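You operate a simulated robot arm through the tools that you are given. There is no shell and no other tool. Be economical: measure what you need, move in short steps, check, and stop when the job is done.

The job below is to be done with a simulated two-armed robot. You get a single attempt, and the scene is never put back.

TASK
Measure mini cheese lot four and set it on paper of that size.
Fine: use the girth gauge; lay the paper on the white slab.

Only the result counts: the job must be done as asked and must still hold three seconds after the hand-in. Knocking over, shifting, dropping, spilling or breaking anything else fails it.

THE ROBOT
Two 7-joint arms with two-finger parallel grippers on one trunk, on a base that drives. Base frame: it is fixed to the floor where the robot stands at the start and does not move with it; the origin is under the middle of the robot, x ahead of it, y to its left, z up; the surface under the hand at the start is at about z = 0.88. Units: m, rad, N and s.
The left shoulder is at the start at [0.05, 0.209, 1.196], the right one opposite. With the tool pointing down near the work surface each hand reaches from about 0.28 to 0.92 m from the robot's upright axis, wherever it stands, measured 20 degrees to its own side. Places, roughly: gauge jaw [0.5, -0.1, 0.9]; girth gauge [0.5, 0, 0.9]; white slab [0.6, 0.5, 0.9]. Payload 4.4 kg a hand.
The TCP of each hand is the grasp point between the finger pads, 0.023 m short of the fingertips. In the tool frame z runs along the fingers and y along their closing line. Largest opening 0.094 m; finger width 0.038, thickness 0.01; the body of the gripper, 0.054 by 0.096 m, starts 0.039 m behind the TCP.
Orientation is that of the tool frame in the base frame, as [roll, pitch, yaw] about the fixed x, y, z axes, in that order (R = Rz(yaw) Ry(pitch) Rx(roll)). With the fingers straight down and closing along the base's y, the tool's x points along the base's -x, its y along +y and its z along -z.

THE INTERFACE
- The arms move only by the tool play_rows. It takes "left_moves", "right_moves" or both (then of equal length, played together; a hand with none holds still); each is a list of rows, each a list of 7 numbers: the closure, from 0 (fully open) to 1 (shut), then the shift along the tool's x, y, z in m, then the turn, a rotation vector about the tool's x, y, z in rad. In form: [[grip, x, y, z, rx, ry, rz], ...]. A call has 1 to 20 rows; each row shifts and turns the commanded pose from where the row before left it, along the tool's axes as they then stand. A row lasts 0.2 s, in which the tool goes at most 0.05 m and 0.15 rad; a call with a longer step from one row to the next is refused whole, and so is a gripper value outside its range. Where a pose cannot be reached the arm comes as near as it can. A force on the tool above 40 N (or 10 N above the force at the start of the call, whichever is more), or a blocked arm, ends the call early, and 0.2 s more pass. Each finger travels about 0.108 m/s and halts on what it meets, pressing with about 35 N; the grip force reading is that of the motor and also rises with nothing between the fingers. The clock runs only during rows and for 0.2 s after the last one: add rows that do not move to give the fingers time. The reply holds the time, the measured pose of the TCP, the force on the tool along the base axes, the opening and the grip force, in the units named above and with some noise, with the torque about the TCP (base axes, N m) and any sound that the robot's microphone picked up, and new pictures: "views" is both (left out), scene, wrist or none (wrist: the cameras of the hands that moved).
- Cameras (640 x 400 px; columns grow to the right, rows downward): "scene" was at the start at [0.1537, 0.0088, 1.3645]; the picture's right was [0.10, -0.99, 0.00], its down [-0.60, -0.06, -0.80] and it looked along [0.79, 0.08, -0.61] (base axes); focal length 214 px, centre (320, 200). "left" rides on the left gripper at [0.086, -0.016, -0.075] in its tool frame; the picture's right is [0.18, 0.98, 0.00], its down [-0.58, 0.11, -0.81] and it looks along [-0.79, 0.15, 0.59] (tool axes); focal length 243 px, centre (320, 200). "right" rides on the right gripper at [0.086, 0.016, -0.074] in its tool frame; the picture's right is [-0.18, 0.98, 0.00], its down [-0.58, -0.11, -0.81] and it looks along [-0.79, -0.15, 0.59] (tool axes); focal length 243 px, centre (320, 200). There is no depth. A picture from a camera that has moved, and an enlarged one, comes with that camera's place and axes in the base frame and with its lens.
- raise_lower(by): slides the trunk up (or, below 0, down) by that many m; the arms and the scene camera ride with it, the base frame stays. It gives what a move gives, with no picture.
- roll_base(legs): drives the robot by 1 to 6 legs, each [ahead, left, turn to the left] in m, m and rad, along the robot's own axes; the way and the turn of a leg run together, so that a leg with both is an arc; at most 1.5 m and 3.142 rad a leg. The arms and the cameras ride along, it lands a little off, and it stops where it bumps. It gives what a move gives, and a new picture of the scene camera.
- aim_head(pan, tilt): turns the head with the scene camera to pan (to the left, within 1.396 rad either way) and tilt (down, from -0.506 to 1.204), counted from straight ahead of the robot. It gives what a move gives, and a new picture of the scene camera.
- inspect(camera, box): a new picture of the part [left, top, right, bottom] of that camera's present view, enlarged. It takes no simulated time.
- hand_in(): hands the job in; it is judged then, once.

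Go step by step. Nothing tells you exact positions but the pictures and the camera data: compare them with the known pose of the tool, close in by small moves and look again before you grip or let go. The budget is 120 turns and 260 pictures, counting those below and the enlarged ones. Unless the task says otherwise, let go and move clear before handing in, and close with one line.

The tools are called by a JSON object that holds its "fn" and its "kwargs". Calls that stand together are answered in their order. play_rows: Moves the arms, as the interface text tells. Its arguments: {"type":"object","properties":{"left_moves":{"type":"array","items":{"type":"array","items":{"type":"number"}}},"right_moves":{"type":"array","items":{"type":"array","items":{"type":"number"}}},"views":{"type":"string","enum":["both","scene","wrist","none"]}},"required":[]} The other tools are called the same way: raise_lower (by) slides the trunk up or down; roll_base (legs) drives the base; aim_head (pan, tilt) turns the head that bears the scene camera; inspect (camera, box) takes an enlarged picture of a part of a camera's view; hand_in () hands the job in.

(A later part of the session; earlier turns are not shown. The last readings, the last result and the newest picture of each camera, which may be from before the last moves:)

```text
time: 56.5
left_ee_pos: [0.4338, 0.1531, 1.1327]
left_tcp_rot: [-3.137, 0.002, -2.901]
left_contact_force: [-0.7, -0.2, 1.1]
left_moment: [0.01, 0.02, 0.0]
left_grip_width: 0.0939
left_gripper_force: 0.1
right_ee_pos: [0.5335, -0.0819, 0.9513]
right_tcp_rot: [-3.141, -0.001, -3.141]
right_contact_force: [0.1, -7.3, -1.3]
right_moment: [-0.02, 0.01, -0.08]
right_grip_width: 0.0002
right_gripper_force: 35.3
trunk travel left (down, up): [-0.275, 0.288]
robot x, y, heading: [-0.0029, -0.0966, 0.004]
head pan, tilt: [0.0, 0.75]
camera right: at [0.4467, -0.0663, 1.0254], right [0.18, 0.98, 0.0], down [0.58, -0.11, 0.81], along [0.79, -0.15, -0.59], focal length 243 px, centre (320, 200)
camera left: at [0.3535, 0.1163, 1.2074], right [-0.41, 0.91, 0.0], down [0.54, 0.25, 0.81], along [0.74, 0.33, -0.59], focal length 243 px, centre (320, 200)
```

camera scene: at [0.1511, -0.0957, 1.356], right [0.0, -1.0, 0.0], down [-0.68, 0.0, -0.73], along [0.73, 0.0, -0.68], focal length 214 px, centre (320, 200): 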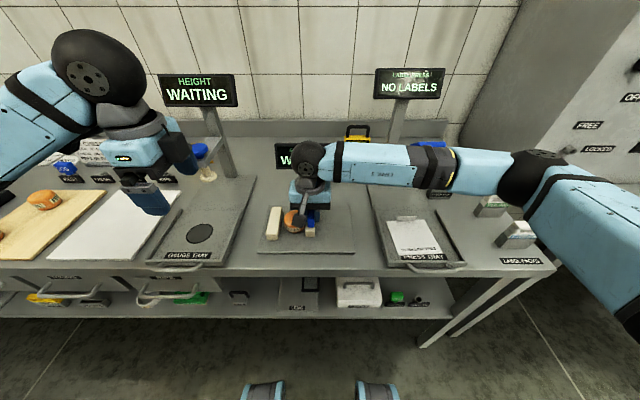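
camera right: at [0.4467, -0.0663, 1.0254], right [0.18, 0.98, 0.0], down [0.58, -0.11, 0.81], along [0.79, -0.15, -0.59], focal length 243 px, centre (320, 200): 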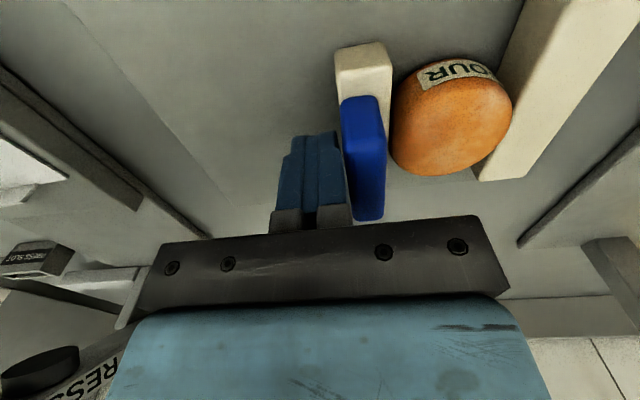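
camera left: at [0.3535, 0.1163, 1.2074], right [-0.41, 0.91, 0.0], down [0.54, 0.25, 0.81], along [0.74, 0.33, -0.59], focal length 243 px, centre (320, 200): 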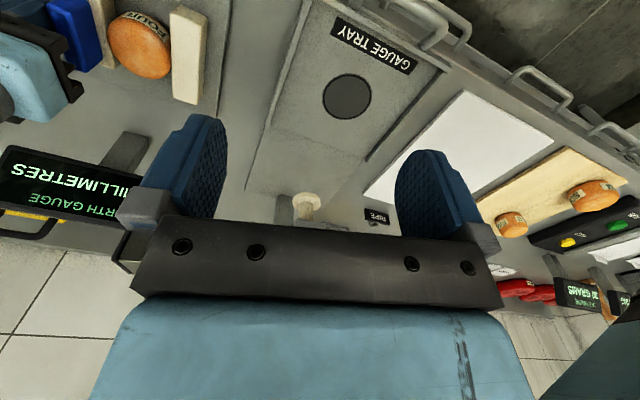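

The gauge shows "… MILLIMETRES". I'll turn the left hand slightly more to see the number.

{"fn": "play_rows", "kwargs": {"left_moves": [[0, 0, 0, 0, 0, 0, -0.14], [0, 0, 0, 0, 0, 0, 0]], "views": "none"}}

{"fn": "inspect", "kwargs": {"camera": "left", "box": [0, 0, 220, 250]}}

{"fn": "inspect", "kwargs": {"camera": "scene", "box": [250, 130, 370, 250]}}

```text
time: 57.1
left_ee_pos: [0.4334, 0.154, 1.1332]
left_tcp_rot: [-3.137, 0.003, -2.763]
left_contact_force: [-0.1, 0.2, 0.2]
left_moment: [-0.01, 0.05, 0.02]
left_grip_width: 0.0941
left_gripper_force: 0.2
right_ee_pos: [0.5349, -0.0818, 0.9511]
right_tcp_rot: [-3.141, -0.002, -3.14]
right_contact_force: [0.7, -9.0, -1.0]
right_moment: [-0.02, 0.01, -0.09]
right_grip_width: 0.0
right_gripper_force: 35.0
trunk travel left (down, up): [-0.275, 0.288]
robot x, y, heading: [0.0018, -0.1002, 0.004]
head pan, tilt: [0.0, 0.75]
```

```text
1.60 times, centred on (110, 125) of left
camera zoom: at [0.3595, 0.1055, 1.2075], right [-0.54, 0.84, 0.0], down [0.5, 0.32, 0.81], along [0.68, 0.43, -0.59], focal length 388 px, centre (656, 320)
```

zoom: 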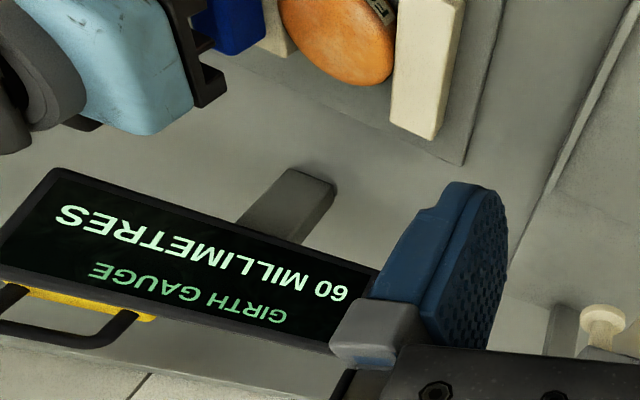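

```text
3.33 times, centred on (310, 190) of scene
camera zoom: at [0.1514, -0.0966, 1.356], right [0.0, -1.0, 0.0], down [-0.68, 0.0, -0.73], along [0.73, 0.0, -0.68], focal length 715 px, centre (353, 233)
```

zoom: 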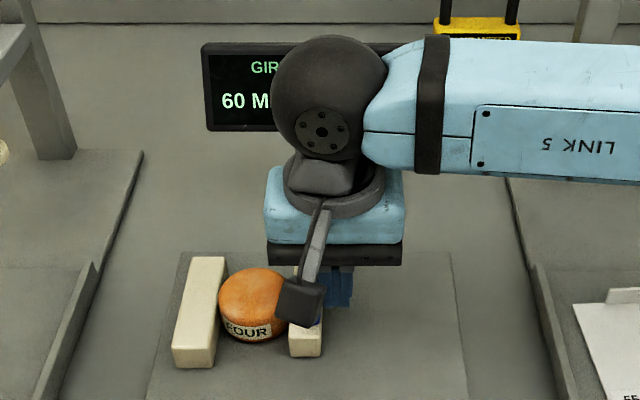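

It reads 60 MILLIMETRES. A small extra push will check that the cheese is snug against both jaws.

{"fn": "play_rows", "kwargs": {"right_moves": [[1, 0, 0.0015, 0, 0, 0, 0], [1, 0, 0.001, 0, 0, 0, 0], [1, 0, 0, 0, 0, 0, 0]], "views": "none"}}

{"fn": "inspect", "kwargs": {"camera": "left", "box": [0, 0, 220, 250]}}

```text
time: 57.9
left_ee_pos: [0.4336, 0.1498, 1.1329]
left_tcp_rot: [-3.139, 0.003, -2.762]
left_contact_force: [-0.1, 0.2, -0.1]
left_moment: [0.0, 0.01, -0.02]
left_grip_width: 0.094
left_gripper_force: 0.1
right_ee_pos: [0.5335, -0.0809, 0.9516]
right_tcp_rot: [3.141, -0.001, -3.141]
right_contact_force: [-1.9, -24.7, 0.7]
right_moment: [0.06, 0.03, -0.09]
right_grip_width: 0.0
right_gripper_force: 34.7
trunk travel left (down, up): [-0.275, 0.288]
robot x, y, heading: [0.0053, -0.0996, 0.005]
head pan, tilt: [0.0, 0.75]
```

```text
1.60 times, centred on (110, 125) of left
camera zoom: at [0.3593, 0.1036, 1.208], right [-0.53, 0.84, 0.0], down [0.5, 0.32, 0.81], along [0.68, 0.43, -0.59], focal length 388 px, centre (656, 320)
```

zoom: 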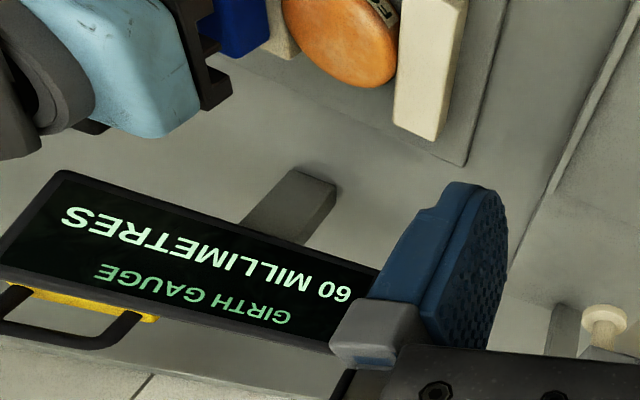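

Confirmed: 60 mm. I'll back the right hand off gradually and return it clear, and raise the left.

{"fn": "play_rows", "kwargs": {"right_moves": [[1, 0, -0.006, 0, 0, 0, 0], [1, 0, -0.008, 0, 0, 0, 0], [1, 0, -0.01, 0, 0, 0, 0], [1, 0, -0.01, 0, 0, 0, 0], [1, 0, -0.015, 0, 0, 0, 0], [1, 0, 0, -0.04, 0, 0, 0], [1, 0, 0, -0.05, 0, 0, 0], [1, 0, 0, -0.05, 0, 0, 0], [1, 0, 0, -0.05, 0, 0, 0], [1, 0, 0, -0.05, 0, 0, 0], [0.5, 0.035, -0.03, 0, 0, 0, 0], [0, 0.035, -0.03, 0, 0, 0, 0], [0, 0.035, -0.03, 0, 0, 0, 0], [0, 0.03, -0.03, 0, 0, 0, 0]], "left_moves": [[0, 0, 0, -0.02, 0, 0, 0], [0, 0, 0, -0.03, 0, 0, 0], [0, 0, 0, -0.03, 0, 0, 0.14], [0, 0, 0, 0, 0, 0, 0.14], [0, 0, 0, 0, 0, 0, 0.14], [0, 0, 0, 0, 0, 0, 0], [0, 0, 0, 0, 0, 0, 0], [0, 0, 0, 0, 0, 0, 0], [0, 0, 0, 0, 0, 0, 0], [0, 0, 0, 0, 0, 0, 0], [0, 0, 0, 0, 0, 0, 0], [0, 0, 0, 0, 0, 0, 0], [0, 0, 0, 0, 0, 0, 0], [0, 0, 0, 0, 0, 0, 0]], "views": "scene"}}

```text
time: 60.9
left_ee_pos: [0.4329, 0.1534, 1.2135]
left_tcp_rot: [-3.14, 0.003, 3.102]
left_contact_force: [-0.2, -0.5, -0.7]
left_moment: [-0.01, -0.01, 0.01]
left_grip_width: 0.0941
left_gripper_force: 0.1
right_ee_pos: [0.3981, -0.25, 1.1907]
right_tcp_rot: [3.141, 0.002, -3.14]
right_contact_force: [-0.1, -0.4, 0.5]
right_moment: [-0.03, 0.01, 0.0]
right_grip_width: 0.0939
right_gripper_force: 0.0
trunk travel left (down, up): [-0.275, 0.288]
robot x, y, heading: [0.0011, -0.0999, 0.004]
head pan, tilt: [0.0, 0.75]
camera scene: at [0.1505, -0.097, 1.3561], right [0.0, -1.0, 0.0], down [-0.68, 0.0, -0.73], along [0.73, 0.0, -0.68], focal length 214 px, centre (320, 200)
```

scene: 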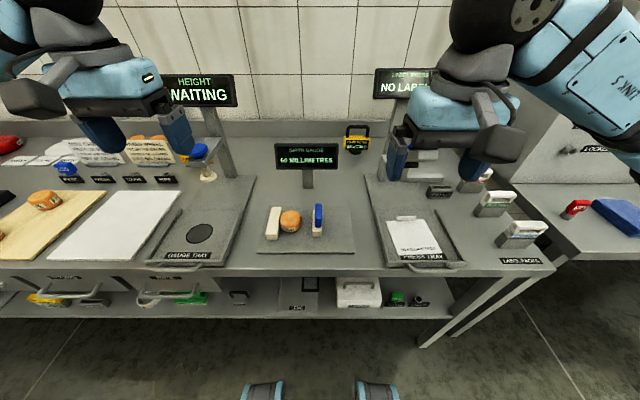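

The display holds 60 MILLIMETRES and the jaw is open. Next I'll drive left to fetch the 60 mm paper off the scale.

{"fn": "roll_base", "kwargs": {"legs": [[0, 0.9, 0]]}}

{"fn": "aim_head", "kwargs": {"pan": 0.35, "tilt": 0.75}}

{"fn": "inspect", "kwargs": {"camera": "left", "box": [160, 0, 640, 300]}}

```text
time: 69.1
left_ee_pos: [0.4309, 1.0466, 1.2134]
left_tcp_rot: [-3.138, 0.004, 3.099]
left_contact_force: [0.4, 0.5, 0.6]
left_moment: [-0.03, 0.0, 0.0]
left_grip_width: 0.0942
left_gripper_force: 0.0
right_ee_pos: [0.3957, 0.645, 1.1915]
right_tcp_rot: [-3.14, 0.001, -3.138]
right_contact_force: [-0.6, -0.2, -0.2]
right_moment: [-0.01, 0.0, -0.02]
right_grip_width: 0.094
right_gripper_force: 0.1
trunk travel left (down, up): [-0.275, 0.288]
robot x, y, heading: [-0.0031, 0.7953, 0.008]
head pan, tilt: [0.0, 0.75]
camera scene: at [0.1485, 0.7973, 1.356], right [0.0, -1.0, 0.0], down [-0.68, 0.0, -0.73], along [0.73, 0.0, -0.68], focal length 214 px, centre (320, 200)
```

scene: 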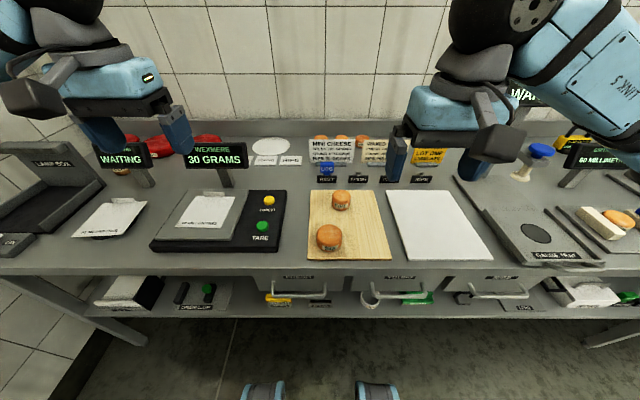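

```text
time: 69.9
left_ee_pos: [0.4295, 1.0466, 1.2137]
left_tcp_rot: [-3.138, 0.004, 3.1]
left_contact_force: [-0.1, -0.9, -0.2]
left_moment: [0.01, 0.01, -0.01]
left_grip_width: 0.0939
left_gripper_force: 0.0
right_ee_pos: [0.3955, 0.6446, 1.1918]
right_tcp_rot: [-3.142, 0.0, -3.14]
right_contact_force: [-0.3, -0.3, 0.3]
right_moment: [0.0, 0.01, -0.02]
right_grip_width: 0.0942
right_gripper_force: 0.0
trunk travel left (down, up): [-0.275, 0.288]
robot x, y, heading: [-0.0008, 0.7978, 0.001]
head pan, tilt: [0.351, 0.75]
camera scene: at [0.1434, 0.8256, 1.356], right [0.35, -0.94, 0.0], down [-0.64, -0.24, -0.73], along [0.69, 0.25, -0.68], focal length 214 px, centre (320, 200)
```

scene: 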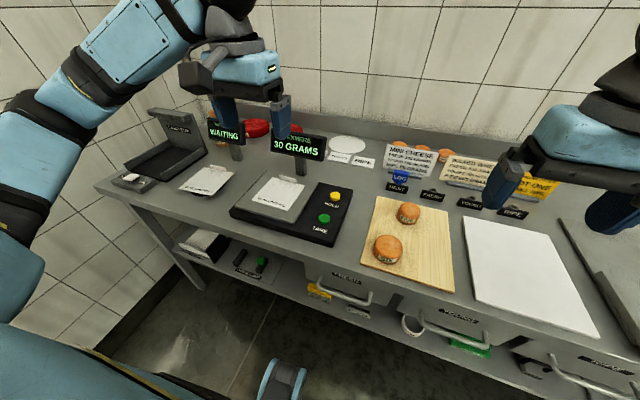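

```text
1.33 times, centred on (400, 150) of left
camera zoom: at [0.3435, 1.0339, 1.2874], right [-0.14, 0.99, 0.0], down [0.58, 0.09, 0.81], along [0.8, 0.11, -0.59], focal length 324 px, centre (213, 267)
```

zoom: 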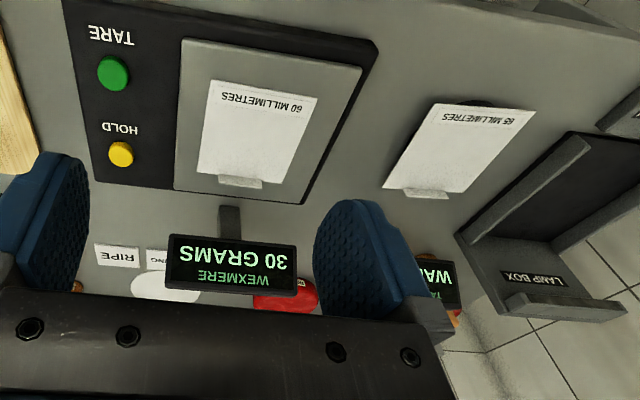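

{"fn": "inspect", "kwargs": {"camera": "scene", "box": [225, 160, 345, 250]}}

{"fn": "inspect", "kwargs": {"camera": "left", "box": [280, 30, 440, 150]}}

```text
4.44 times, centred on (285, 205) of scene
camera zoom: at [0.1434, 0.8256, 1.356], right [0.35, -0.94, 0.0], down [-0.64, -0.24, -0.73], along [0.69, 0.25, -0.68], focal length 953 px, centre (476, 178)
```

zoom: 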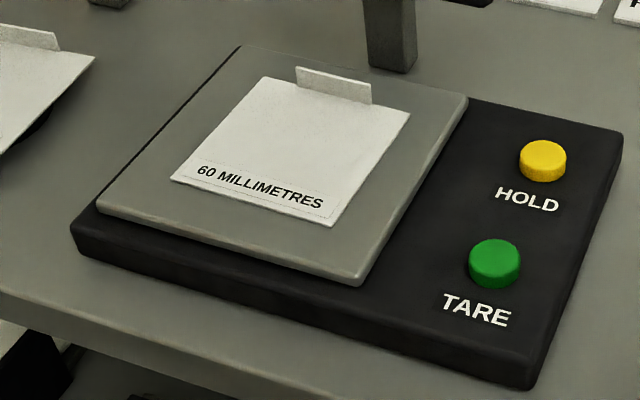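

```text
3.33 times, centred on (360, 90) of left
camera zoom: at [0.3435, 1.0339, 1.2874], right [-0.14, 0.99, 0.0], down [0.58, 0.09, 0.81], along [0.8, 0.11, -0.59], focal length 809 px, centre (187, 567)
```

zoom: 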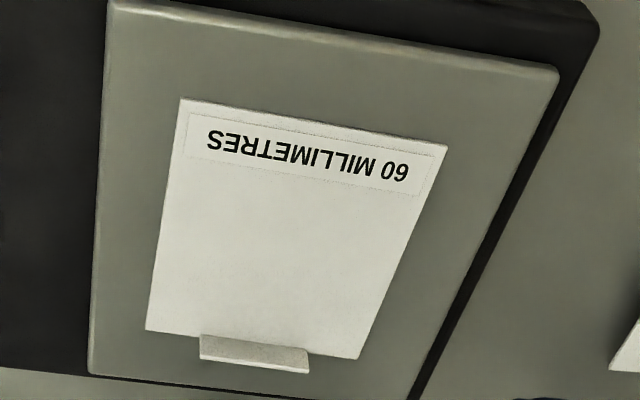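

The 60 mm paper lies on the scale pan with an upright tab at about (0.625, 1.11), z≈0.93–0.945, running along y. I'll turn the left hand so it closes along x, and go above the tab.

{"fn": "play_rows", "kwargs": {"left_moves": [[0.3, 0, 0, 0, 0, 0, 0.139], [0.6, 0, 0, 0, 0, 0, 0.139], [0.6, 0, 0, 0, 0, 0, 0.139], [0.6, 0, 0, 0, 0, 0, 0.139], [0.6, 0, 0, 0, 0, 0, 0.139], [0.6, 0, 0, 0, 0, 0, 0.139], [0.6, 0, 0, 0, 0, 0, 0.139], [0.6, 0, 0, 0, 0, 0, 0.139], [0.6, 0, 0, 0, 0, 0, 0.139], [0.6, 0, 0, 0, 0, 0, 0.139], [0.6, 0, 0, 0, 0, 0, 0.139], [0.6, 0.016, 0.045, 0, 0, 0, 0], [0.6, 0.016, 0.045, 0, 0, 0, 0], [0.6, 0.016, 0.045, 0, 0, 0, 0], [0.6, 0.016, 0.045, 0, 0, 0, 0], [0.6, 0, 0, 0.05, 0, 0, 0], [0.6, 0, 0, 0.04, 0, 0, 0], [0.6, 0, 0, 0, 0, 0, 0]]}}

{"fn": "inspect", "kwargs": {"camera": "scene", "box": [225, 130, 345, 230]}}

```text
time: 73.7
left_ee_pos: [0.611, 1.1098, 1.1233]
left_tcp_rot: [3.137, 0.004, 1.573]
left_contact_force: [-0.6, 0.3, -1.0]
left_moment: [-0.04, 0.02, -0.01]
left_grip_width: 0.0374
left_gripper_force: 0.1
right_ee_pos: [0.3959, 0.6438, 1.1911]
right_tcp_rot: [-3.141, 0.0, -3.139]
right_contact_force: [-0.4, 0.1, -0.1]
right_moment: [-0.01, 0.03, 0.0]
right_grip_width: 0.094
right_gripper_force: 0.1
trunk travel left (down, up): [-0.275, 0.288]
robot x, y, heading: [-0.0026, 0.7975, 0.006]
head pan, tilt: [0.351, 0.75]
camera scene: at [0.143, 0.8255, 1.3561], right [0.35, -0.94, 0.0], down [-0.64, -0.24, -0.73], along [0.69, 0.25, -0.68], focal length 214 px, centre (320, 200)
camera left: at [0.5948, 1.1968, 1.1981], right [0.98, 0.19, 0.0], down [0.11, -0.58, 0.81], along [0.15, -0.79, -0.59], focal length 243 px, centre (320, 200)
```

scene: 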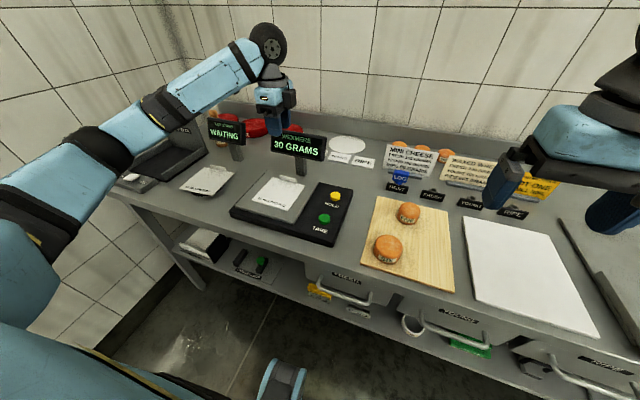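
left: 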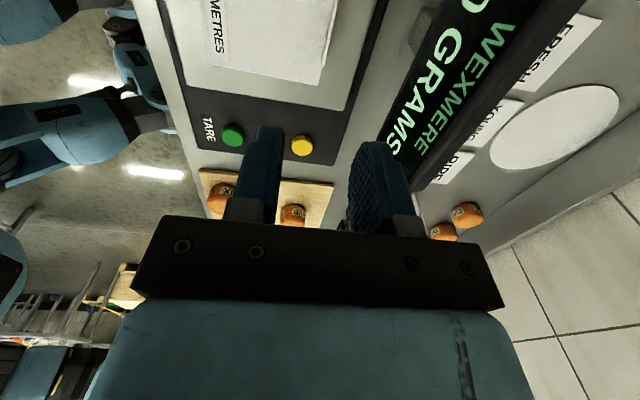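

```text
4.00 times, centred on (285, 180) of scene
camera zoom: at [0.143, 0.8255, 1.3561], right [0.35, -0.94, 0.0], down [-0.64, -0.24, -0.73], along [0.69, 0.25, -0.68], focal length 858 px, centre (460, 280)
```

zoom: 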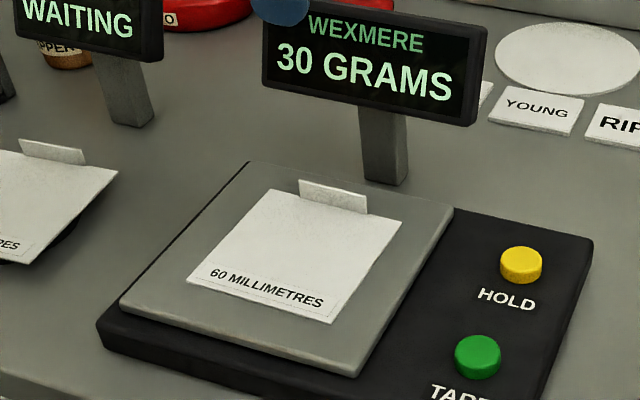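

The display front is at x≈0.715, so there's about 4 cm of clearance. I'll shift x by +13 mm and descend in stages.

{"fn": "play_rows", "kwargs": {"left_moves": [[0.6, 0, 0.013, 0.03, 0, 0, 0], [0.6, 0, 0, 0.04, 0, 0, 0], [0.6, 0, 0, 0.03, 0, 0, 0], [0.6, 0, 0, 0, 0, 0, 0]]}}

{"fn": "inspect", "kwargs": {"camera": "scene", "box": [235, 130, 335, 210]}}

```text
time: 74.7
left_ee_pos: [0.6249, 1.111, 1.0235]
left_tcp_rot: [3.138, 0.002, 1.573]
left_contact_force: [-0.9, -0.5, -0.6]
left_moment: [0.01, -0.03, -0.03]
left_grip_width: 0.038
left_gripper_force: 0.0
right_ee_pos: [0.3974, 0.6436, 1.1915]
right_tcp_rot: [-3.142, -0.001, -3.139]
right_contact_force: [0.0, -0.6, 0.4]
right_moment: [-0.01, 0.01, -0.01]
right_grip_width: 0.094
right_gripper_force: 0.0
trunk travel left (down, up): [-0.275, 0.288]
robot x, y, heading: [-0.004, 0.7985, 0.001]
head pan, tilt: [0.351, 0.75]
camera scene: at [0.1431, 0.8256, 1.356], right [0.35, -0.94, 0.0], down [-0.64, -0.24, -0.73], along [0.69, 0.25, -0.68], focal length 214 px, centre (320, 200)
camera left: at [0.608, 1.1978, 1.0983], right [0.98, 0.19, 0.0], down [0.11, -0.58, 0.81], along [0.15, -0.79, -0.59], focal length 243 px, centre (320, 200)
```

scene: 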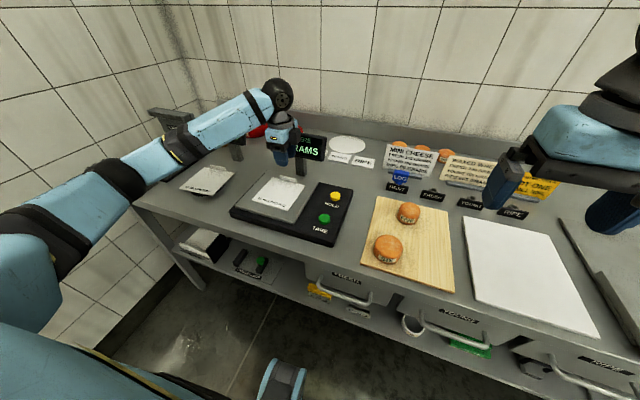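
left: 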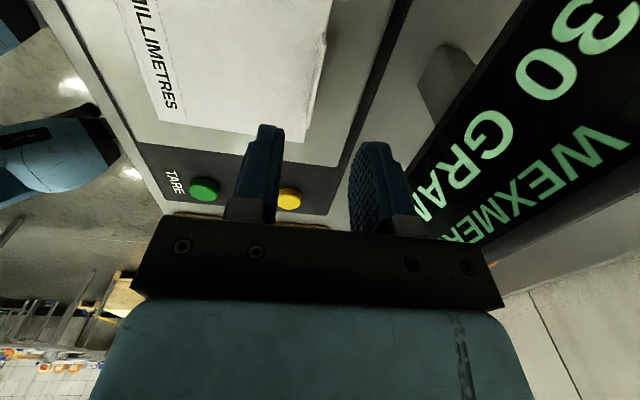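

```text
5.00 times, centred on (285, 170) of scene
camera zoom: at [0.1431, 0.8256, 1.356], right [0.35, -0.94, 0.0], down [-0.64, -0.24, -0.73], along [0.69, 0.25, -0.68], focal length 1072 px, centre (495, 350)
```

zoom: 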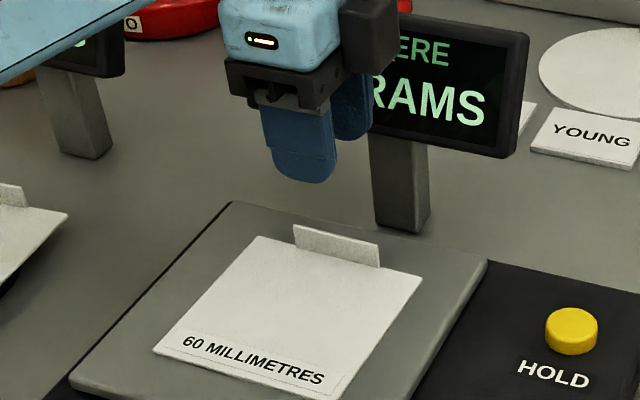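

Alignment looks right. Lowering further.

{"fn": "play_rows", "kwargs": {"left_moves": [[0.6, 0, -0.002, 0.03, 0, 0, 0], [0.6, 0, 0, 0.023, 0, 0, 0], [0.6, 0, 0, 0, 0, 0, 0]], "views": "wrist"}}

{"fn": "inspect", "kwargs": {"camera": "scene", "box": [245, 150, 325, 210]}}

{"fn": "inspect", "kwargs": {"camera": "left", "box": [200, 80, 440, 240]}}

```text
time: 75.5
left_ee_pos: [0.6222, 1.1115, 0.9705]
left_tcp_rot: [3.138, 0.003, 1.574]
left_contact_force: [0.2, -0.1, 0.0]
left_moment: [0.01, 0.0, -0.03]
left_grip_width: 0.0374
left_gripper_force: 0.1
right_ee_pos: [0.3962, 0.6435, 1.1917]
right_tcp_rot: [-3.141, 0.0, -3.139]
right_contact_force: [0.1, 0.4, 0.4]
right_moment: [-0.01, -0.05, -0.04]
right_grip_width: 0.094
right_gripper_force: 0.0
trunk travel left (down, up): [-0.275, 0.288]
robot x, y, heading: [-0.0014, 0.7981, 0.0]
head pan, tilt: [0.351, 0.75]
camera left: at [0.6062, 1.1974, 1.0447], right [0.98, 0.19, 0.0], down [0.11, -0.58, 0.81], along [0.15, -0.79, -0.59], focal length 243 px, centre (320, 200)
```

left: 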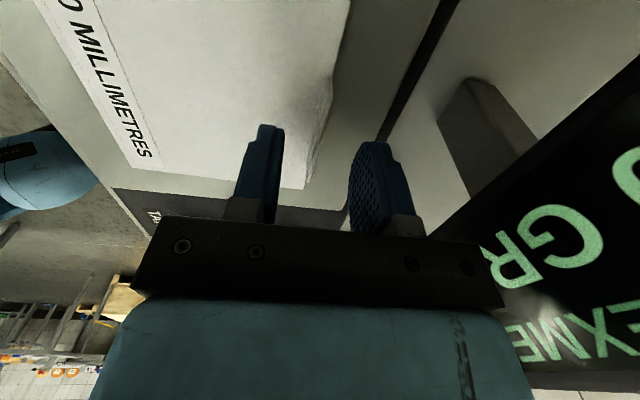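

```text
6.67 times, centred on (285, 180) of scene
camera zoom: at [0.1433, 0.8257, 1.356], right [0.35, -0.94, 0.0], down [-0.64, -0.24, -0.73], along [0.69, 0.25, -0.68], focal length 1430 px, centre (553, 333)
```

zoom: 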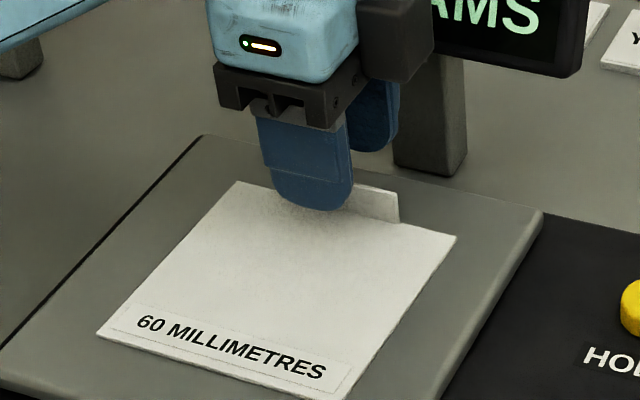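

```text
2.50 times, centred on (320, 160) of left
camera zoom: at [0.6062, 1.1974, 1.0447], right [0.98, 0.19, 0.0], down [0.11, -0.58, 0.81], along [0.15, -0.79, -0.59], focal length 606 px, centre (320, 300)
```

zoom: 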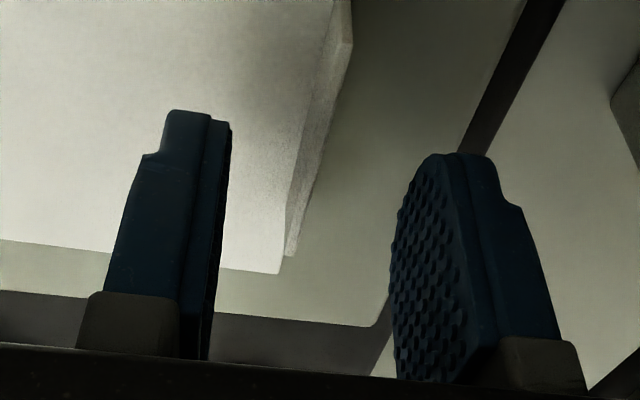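

The tab sits between the fingers at x≈0.622. I'll shift 8 mm to -y and lower gently toward the paper.

{"fn": "play_rows", "kwargs": {"left_moves": [[0.6, -0.008, 0, 0.005, 0, 0, 0], [0.6, 0, 0, 0.004, 0, 0, 0], [0.6, 0, 0, 0.003, 0, 0, 0], [0.6, 0, 0, 0, 0, 0, 0]], "views": "wrist"}}

{"fn": "inspect", "kwargs": {"camera": "scene", "box": [245, 150, 325, 210]}}

{"fn": "inspect", "kwargs": {"camera": "left", "box": [200, 80, 440, 240]}}

```text
time: 76.5
left_ee_pos: [0.6231, 1.1026, 0.9587]
left_tcp_rot: [3.138, 0.003, 1.571]
left_contact_force: [0.4, 0.2, -0.5]
left_moment: [0.01, -0.02, 0.0]
left_grip_width: 0.0376
left_gripper_force: 0.2
right_ee_pos: [0.3962, 0.6423, 1.1908]
right_tcp_rot: [-3.14, -0.001, -3.14]
right_contact_force: [0.6, -0.5, -0.1]
right_moment: [-0.01, -0.01, 0.03]
right_grip_width: 0.0938
right_gripper_force: 0.1
trunk travel left (down, up): [-0.275, 0.288]
robot x, y, heading: [0.0031, 0.7977, 0.001]
head pan, tilt: [0.351, 0.75]
camera left: at [0.6062, 1.1886, 1.0327], right [0.98, 0.19, 0.0], down [0.11, -0.58, 0.81], along [0.15, -0.79, -0.59], focal length 243 px, centre (320, 200)
```

left: 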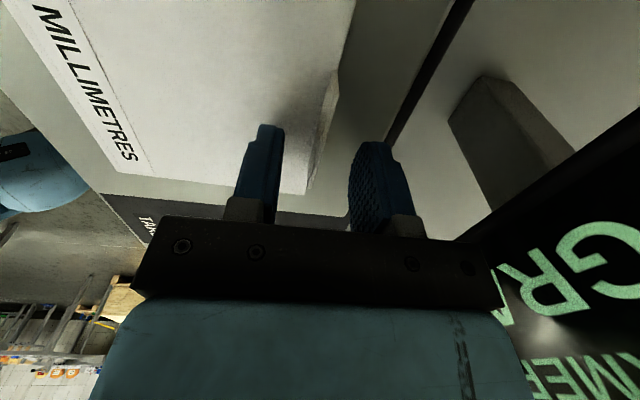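

```text
6.67 times, centred on (285, 180) of scene
camera zoom: at [0.1433, 0.8258, 1.356], right [0.35, -0.94, 0.0], down [-0.64, -0.24, -0.73], along [0.69, 0.25, -0.68], focal length 1430 px, centre (553, 333)
```

zoom: 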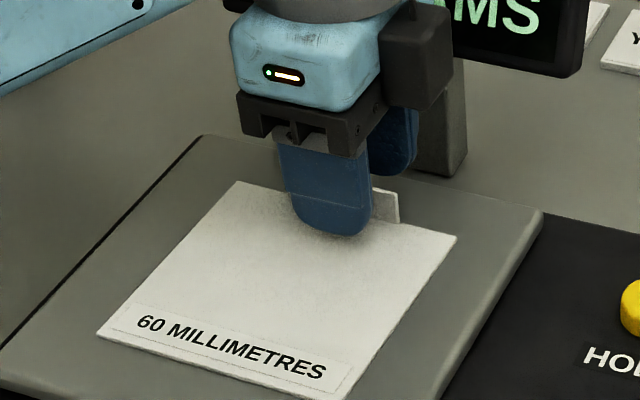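

```text
2.50 times, centred on (320, 160) of left
camera zoom: at [0.6062, 1.1886, 1.0327], right [0.98, 0.19, 0.0], down [0.11, -0.58, 0.81], along [0.15, -0.79, -0.59], focal length 606 px, centre (320, 300)
```

zoom: 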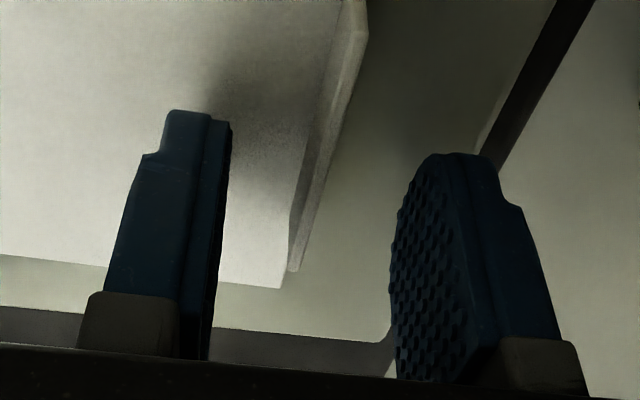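

{"fn": "play_rows", "kwargs": {"left_moves": [[0.6, 0, 0, 0.0015, 0, 0, 0], [0.6, 0, 0, 0.0015, 0, 0, 0], [0.6, 0, 0, 0, 0, 0, 0]], "views": "none"}}

{"fn": "inspect", "kwargs": {"camera": "scene", "box": [265, 165, 305, 195]}}

```text
time: 77.3
left_ee_pos: [0.6227, 1.1012, 0.9554]
left_tcp_rot: [3.137, 0.002, 1.571]
left_contact_force: [0.1, 0.7, 0.3]
left_moment: [0.01, 0.01, 0.0]
left_grip_width: 0.0376
left_gripper_force: 0.0
right_ee_pos: [0.3961, 0.644, 1.19]
right_tcp_rot: [3.142, 0.0, -3.14]
right_contact_force: [0.7, -0.3, 0.1]
right_moment: [0.01, -0.02, 0.01]
right_grip_width: 0.094
right_gripper_force: 0.1
trunk travel left (down, up): [-0.275, 0.288]
robot x, y, heading: [-0.0019, 0.796, 0.007]
head pan, tilt: [0.351, 0.75]
```

```text
13.33 times, centred on (285, 180) of scene
camera zoom: at [0.1433, 0.8257, 1.356], right [0.35, -0.94, 0.0], down [-0.64, -0.24, -0.73], along [0.69, 0.25, -0.68], focal length 2860 px, centre (787, 467)
```

zoom: 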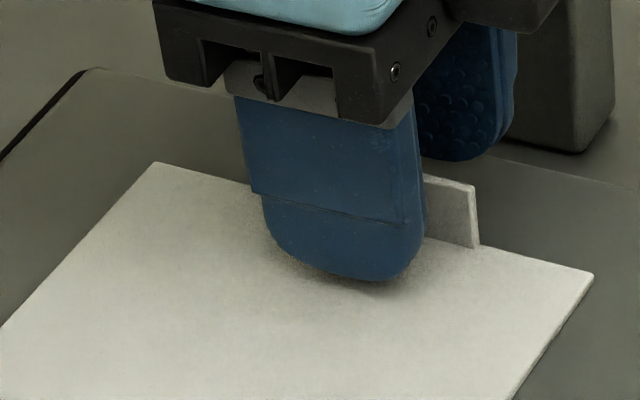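

Good overlap. Closing on the tab.

{"fn": "play_rows", "kwargs": {"left_moves": [[0.6, 0, 0, 0.001, 0, 0, 0], [0.8, 0, 0, 0, 0, 0, 0], [1, 0, 0, 0, 0, 0, 0], [1, 0, 0, 0, 0, 0, 0], [1, 0, 0, 0, 0, 0, 0], [1, 0, 0, -0.01, 0, 0, 0], [1, 0, 0, -0.01, 0, 0, 0], [1, 0, 0, 0, 0, 0, 0]]}}

{"fn": "inspect", "kwargs": {"camera": "scene", "box": [235, 130, 335, 220]}}

```text
time: 79.1
left_ee_pos: [0.6225, 1.1016, 0.9748]
left_tcp_rot: [3.138, 0.003, 1.573]
left_contact_force: [-0.3, -0.2, -0.1]
left_moment: [-0.03, -0.05, -0.01]
left_grip_width: 0.0017
left_gripper_force: 35.0
right_ee_pos: [0.3972, 0.6441, 1.1904]
right_tcp_rot: [3.141, 0.0, -3.141]
right_contact_force: [-0.6, -1.5, 0.1]
right_moment: [0.0, 0.0, -0.02]
right_grip_width: 0.094
right_gripper_force: 0.1
trunk travel left (down, up): [-0.275, 0.288]
robot x, y, heading: [0.0006, 0.7977, 0.004]
head pan, tilt: [0.351, 0.75]
camera scene: at [0.1434, 0.8258, 1.356], right [0.35, -0.94, 0.0], down [-0.64, -0.24, -0.73], along [0.69, 0.25, -0.68], focal length 214 px, centre (320, 200)
camera left: at [0.6064, 1.1882, 1.0489], right [0.98, 0.19, 0.0], down [0.11, -0.58, 0.81], along [0.15, -0.79, -0.59], focal length 243 px, centre (320, 200)
```

scene: 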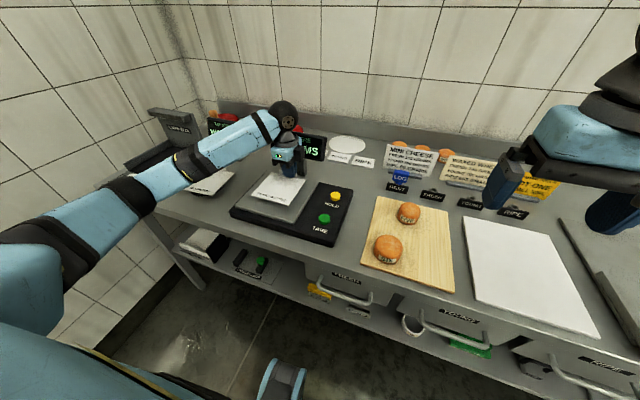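
left: 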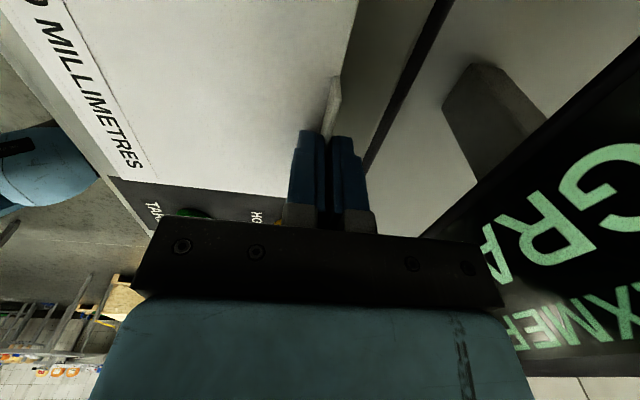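

```text
4.44 times, centred on (285, 175) of scene
camera zoom: at [0.1434, 0.8258, 1.356], right [0.35, -0.94, 0.0], down [-0.64, -0.24, -0.73], along [0.69, 0.25, -0.68], focal length 953 px, centre (476, 311)
```

zoom: 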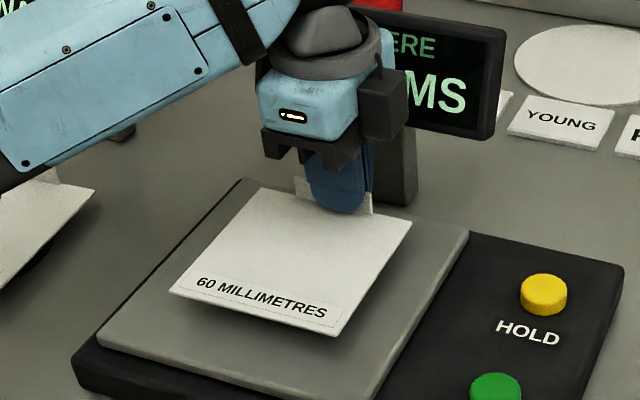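

The paper is lifted level. I'll raise it, draw it back and (in a separate step) drive to the slab.

{"fn": "play_rows", "kwargs": {"left_moves": [[1, 0, 0, -0.03, 0, 0, 0], [1, 0, -0.01, -0.04, 0, 0, 0], [1, 0, -0.02, -0.04, 0, 0, 0], [1, 0, -0.02, -0.04, 0, 0, 0], [1, 0, -0.03, -0.03, 0, 0, 0], [1, 0, -0.03, 0, 0, 0, 0], [1, 0, 0, 0, 0, 0, 0]], "views": "scene"}}

```text
time: 80.7
left_ee_pos: [0.5134, 1.1022, 1.1528]
left_tcp_rot: [3.138, 0.002, 1.572]
left_contact_force: [0.5, 0.0, -0.9]
left_moment: [0.01, 0.0, -0.01]
left_grip_width: 0.0016
left_gripper_force: 34.9
right_ee_pos: [0.3968, 0.6436, 1.1899]
right_tcp_rot: [-3.141, 0.0, -3.14]
right_contact_force: [0.6, -0.2, -0.2]
right_moment: [-0.02, 0.0, 0.01]
right_grip_width: 0.0938
right_gripper_force: 0.1
trunk travel left (down, up): [-0.275, 0.288]
robot x, y, heading: [-0.0014, 0.7979, 0.003]
head pan, tilt: [0.351, 0.75]
camera scene: at [0.1438, 0.8255, 1.3559], right [0.35, -0.94, 0.0], down [-0.64, -0.24, -0.73], along [0.69, 0.25, -0.68], focal length 214 px, centre (320, 200)
```

scene: 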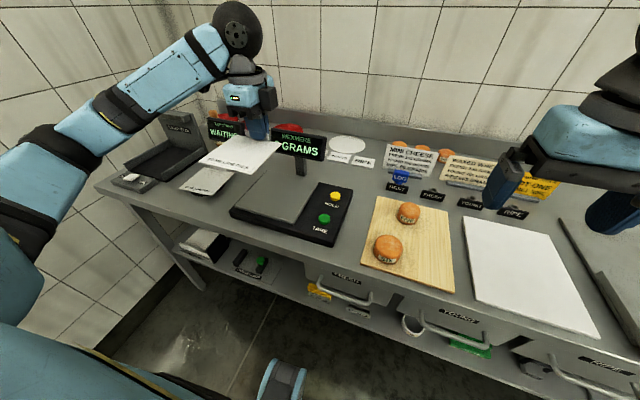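

{"fn": "roll_base", "kwargs": {"legs": [[0, -0.6, 0]]}}

{"fn": "inspect", "kwargs": {"camera": "left", "box": [0, 0, 640, 400]}}

```text
time: 86.5
left_ee_pos: [0.5145, 0.5057, 1.1529]
left_tcp_rot: [3.137, 0.005, 1.573]
left_contact_force: [-0.1, 1.0, 0.0]
left_moment: [0.0, -0.01, 0.02]
left_grip_width: 0.0016
left_gripper_force: 34.7
right_ee_pos: [0.3972, 0.0468, 1.1925]
right_tcp_rot: [-3.14, -0.001, -3.141]
right_contact_force: [1.3, 0.3, -0.8]
right_moment: [0.02, 0.01, -0.02]
right_grip_width: 0.094
right_gripper_force: 0.0
trunk travel left (down, up): [-0.275, 0.288]
robot x, y, heading: [0.0005, 0.2021, 0.005]
head pan, tilt: [0.351, 0.75]
camera scene: at [0.1451, 0.2293, 1.356], right [0.35, -0.94, 0.0], down [-0.64, -0.24, -0.73], along [0.69, 0.25, -0.68], focal length 214 px, centre (320, 200)
```

scene: 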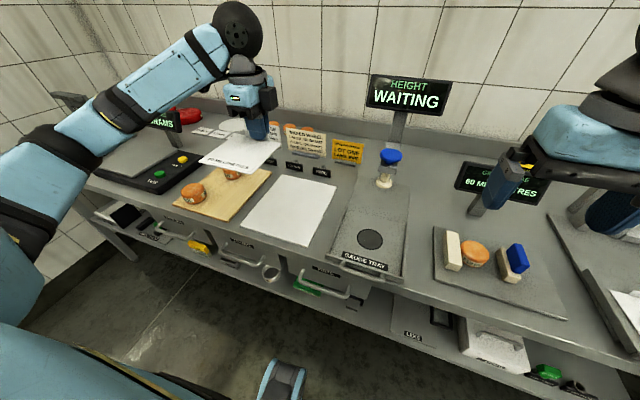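

```text
1.00 times, centred on (320, 200) of left (not enlarged: the box is as wide or as high as the picture)
camera zoom: at [0.4977, 0.5926, 1.2285], right [0.98, 0.19, 0.0], down [0.11, -0.58, 0.81], along [0.15, -0.79, -0.59], focal length 243 px, centre (320, 200)
```

zoom: 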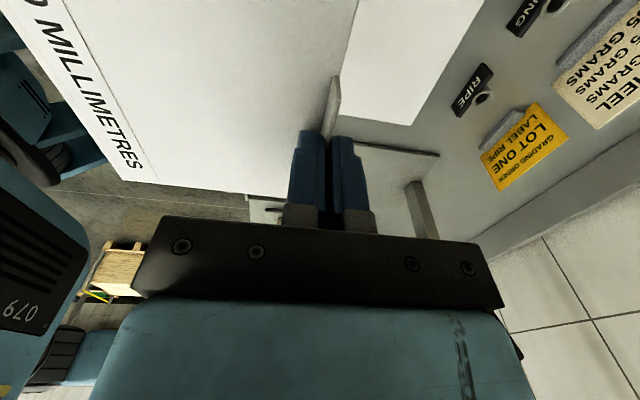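

The slab spans about x 0.435–0.71, y 0.375–0.57. I'll move the paper above its centre (tab at x≈0.632) and lower.

{"fn": "play_rows", "kwargs": {"left_moves": [[1, -0.014, 0.039, 0, 0, 0, 0], [1, -0.014, 0.039, 0, 0, 0, 0], [1, -0.014, 0.039, 0, 0, 0, 0], [1, 0, 0, 0.04, 0, 0, 0], [1, 0, 0, 0.04, 0, 0, 0], [1, 0, 0, 0.04, 0, 0, 0], [1, 0, 0, 0.04, 0, 0, 0], [1, 0, 0, 0.02, 0, 0, 0], [1, 0, 0, 0, 0, 0, 0]]}}

{"fn": "inspect", "kwargs": {"camera": "scene", "box": [200, 130, 360, 260]}}

```text
time: 88.5
left_ee_pos: [0.6328, 0.4634, 0.9746]
left_tcp_rot: [3.139, 0.003, 1.573]
left_contact_force: [0.1, 0.1, -0.3]
left_moment: [-0.01, 0.0, 0.0]
left_grip_width: 0.0014
left_gripper_force: 35.2
right_ee_pos: [0.3979, 0.0469, 1.1908]
right_tcp_rot: [-3.142, -0.002, -3.139]
right_contact_force: [0.6, 0.2, 0.1]
right_moment: [0.03, -0.03, -0.03]
right_grip_width: 0.0938
right_gripper_force: 0.1
trunk travel left (down, up): [-0.275, 0.288]
robot x, y, heading: [-0.0007, 0.1978, 0.005]
head pan, tilt: [0.351, 0.75]
camera scene: at [0.145, 0.2293, 1.356], right [0.35, -0.94, 0.0], down [-0.64, -0.24, -0.73], along [0.69, 0.25, -0.68], focal length 214 px, centre (320, 200)
camera left: at [0.6162, 0.5504, 1.0489], right [0.98, 0.19, 0.0], down [0.11, -0.58, 0.81], along [0.15, -0.79, -0.59], focal length 243 px, centre (320, 200)
```

scene: 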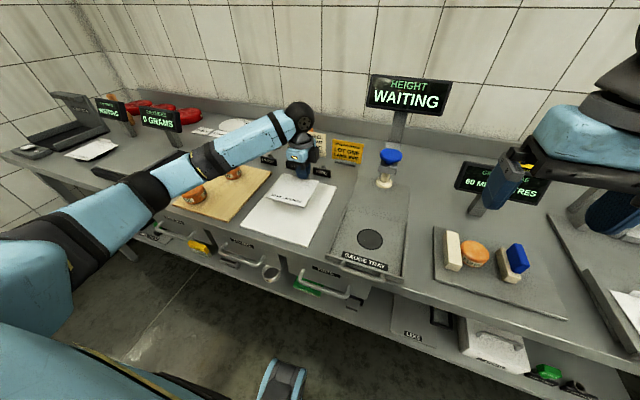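
left: 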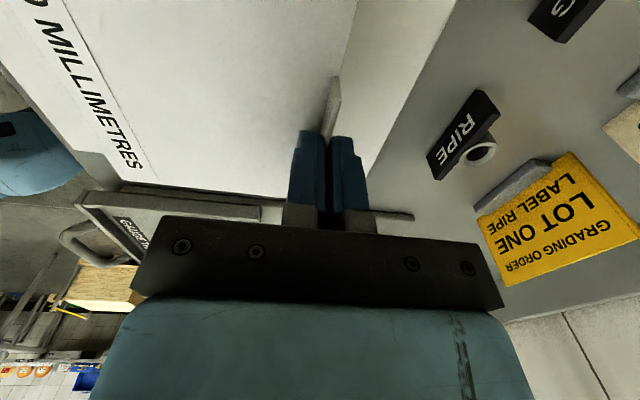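

```text
3.08 times, centred on (280, 195) of scene
camera zoom: at [0.145, 0.2293, 1.356], right [0.35, -0.94, 0.0], down [-0.64, -0.24, -0.73], along [0.69, 0.25, -0.68], focal length 660 px, centre (443, 215)
```

zoom: 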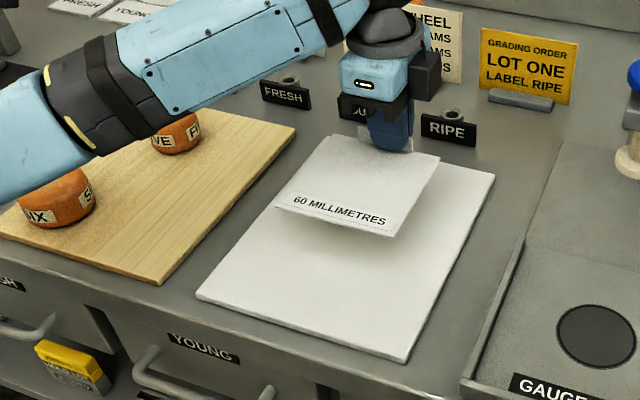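

Good alignment; I'll shift 15 mm toward the robot and lower gradually.

{"fn": "play_rows", "kwargs": {"left_moves": [[1, 0, -0.015, 0.015, 0, 0, 0], [1, 0, 0, 0.015, 0, 0, 0], [1, 0, 0, 0.01, 0, 0, 0], [1, 0, 0, 0.005, 0, 0, 0], [1, 0, 0, 0, 0, 0, 0]], "views": "none"}}

{"fn": "inspect", "kwargs": {"camera": "scene", "box": [200, 130, 360, 260]}}

```text
time: 89.7
left_ee_pos: [0.6169, 0.464, 0.931]
left_tcp_rot: [3.139, 0.004, 1.572]
left_contact_force: [0.6, -0.3, -0.3]
left_moment: [-0.04, -0.01, -0.02]
left_grip_width: 0.0014
left_gripper_force: 34.9
right_ee_pos: [0.3976, 0.0472, 1.1911]
right_tcp_rot: [3.142, 0.0, -3.141]
right_contact_force: [-0.2, -0.1, 0.6]
right_moment: [0.03, 0.01, 0.0]
right_grip_width: 0.0942
right_gripper_force: 0.0
trunk travel left (down, up): [-0.275, 0.288]
robot x, y, heading: [-0.0027, 0.1965, -0.001]
head pan, tilt: [0.351, 0.75]
```

```text
3.08 times, centred on (280, 195) of scene
camera zoom: at [0.145, 0.2293, 1.356], right [0.35, -0.94, 0.0], down [-0.64, -0.24, -0.73], along [0.69, 0.25, -0.68], focal length 660 px, centre (443, 215)
```

zoom: 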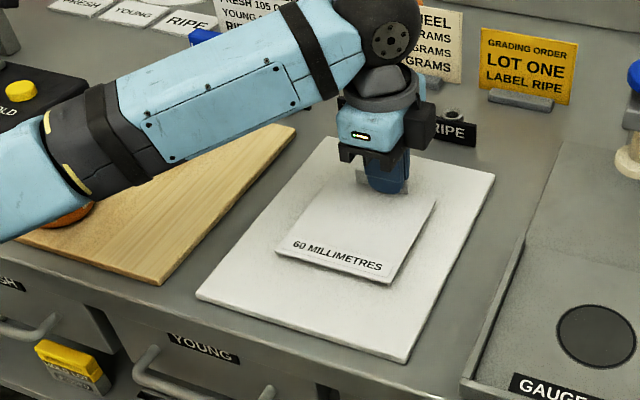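

Before going lower, I'll check the forearm's clearance above the remaining cheeses.

{"fn": "aim_head", "kwargs": {"pan": 0.9, "tilt": 0.6}}

{"fn": "inspect", "kwargs": {"camera": "scene", "box": [160, 120, 420, 300]}}

```text
time: 90.6
left_ee_pos: [0.6165, 0.4633, 0.9306]
left_tcp_rot: [3.139, 0.004, 1.573]
left_contact_force: [-0.3, -1.0, -0.5]
left_moment: [-0.01, 0.0, 0.0]
left_grip_width: 0.0016
left_gripper_force: 35.3
right_ee_pos: [0.3976, 0.0481, 1.1912]
right_tcp_rot: [3.142, 0.0, -3.139]
right_contact_force: [0.1, 0.2, 0.1]
right_moment: [-0.02, 0.03, 0.0]
right_grip_width: 0.0941
right_gripper_force: 0.0
trunk travel left (down, up): [-0.275, 0.288]
robot x, y, heading: [0.0017, 0.1994, 0.002]
head pan, tilt: [0.901, 0.6]
camera scene: at [0.1221, 0.27, 1.3688], right [0.79, -0.62, 0.0], down [-0.35, -0.44, -0.82], along [0.51, 0.65, -0.57], focal length 214 px, centre (320, 200)
```

scene: 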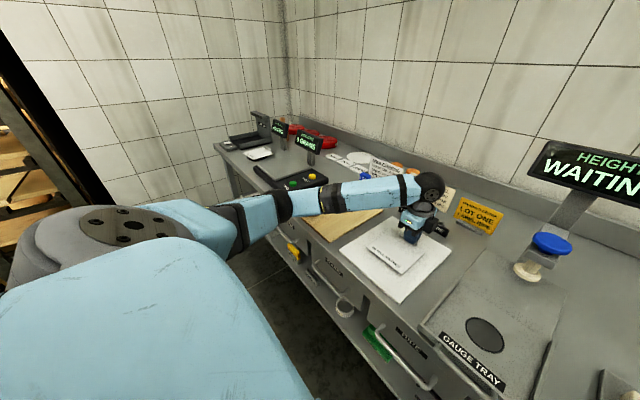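

```text
2.22 times, centred on (290, 210) of scene
camera zoom: at [0.1221, 0.27, 1.3688], right [0.79, -0.62, 0.0], down [-0.35, -0.44, -0.82], along [0.51, 0.65, -0.57], focal length 477 px, centre (387, 178)
```

zoom: 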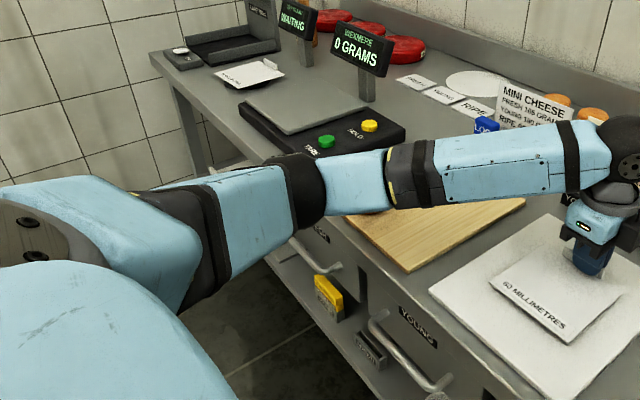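

The forearm is clear of the cheeses. Continuing down in small steps.

{"fn": "play_rows", "kwargs": {"left_moves": [[1, 0, 0, 0.004, 0, 0, 0], [1, 0, 0, 0.003, 0, 0, 0], [1, 0, 0, 0.002, 0, 0, 0], [1, 0, 0, 0, 0, 0, 0]], "views": "none"}}

{"fn": "inspect", "kwargs": {"camera": "scene", "box": [340, 180, 460, 290]}}

```text
time: 91.6
left_ee_pos: [0.6166, 0.464, 0.9212]
left_tcp_rot: [3.138, 0.003, 1.573]
left_contact_force: [1.0, 0.6, 1.9]
left_moment: [0.1, 0.06, -0.01]
left_grip_width: 0.0015
left_gripper_force: 35.6
right_ee_pos: [0.3978, 0.0469, 1.1908]
right_tcp_rot: [-3.141, 0.0, -3.14]
right_contact_force: [0.2, 0.0, 0.2]
right_moment: [-0.01, -0.02, 0.04]
right_grip_width: 0.0939
right_gripper_force: 0.1
trunk travel left (down, up): [-0.275, 0.288]
robot x, y, heading: [-0.0007, 0.2011, 0.003]
head pan, tilt: [0.901, 0.6]
```

```text
3.64 times, centred on (400, 235) of scene
camera zoom: at [0.1218, 0.2699, 1.3689], right [0.79, -0.62, 0.0], down [-0.35, -0.44, -0.83], along [0.51, 0.65, -0.56], focal length 780 px, centre (29, 73)
```

zoom: 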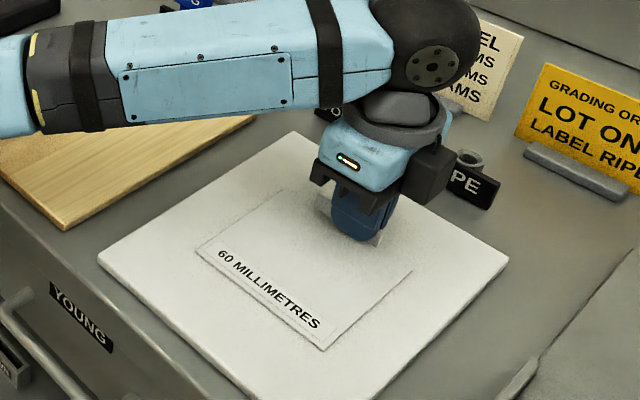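

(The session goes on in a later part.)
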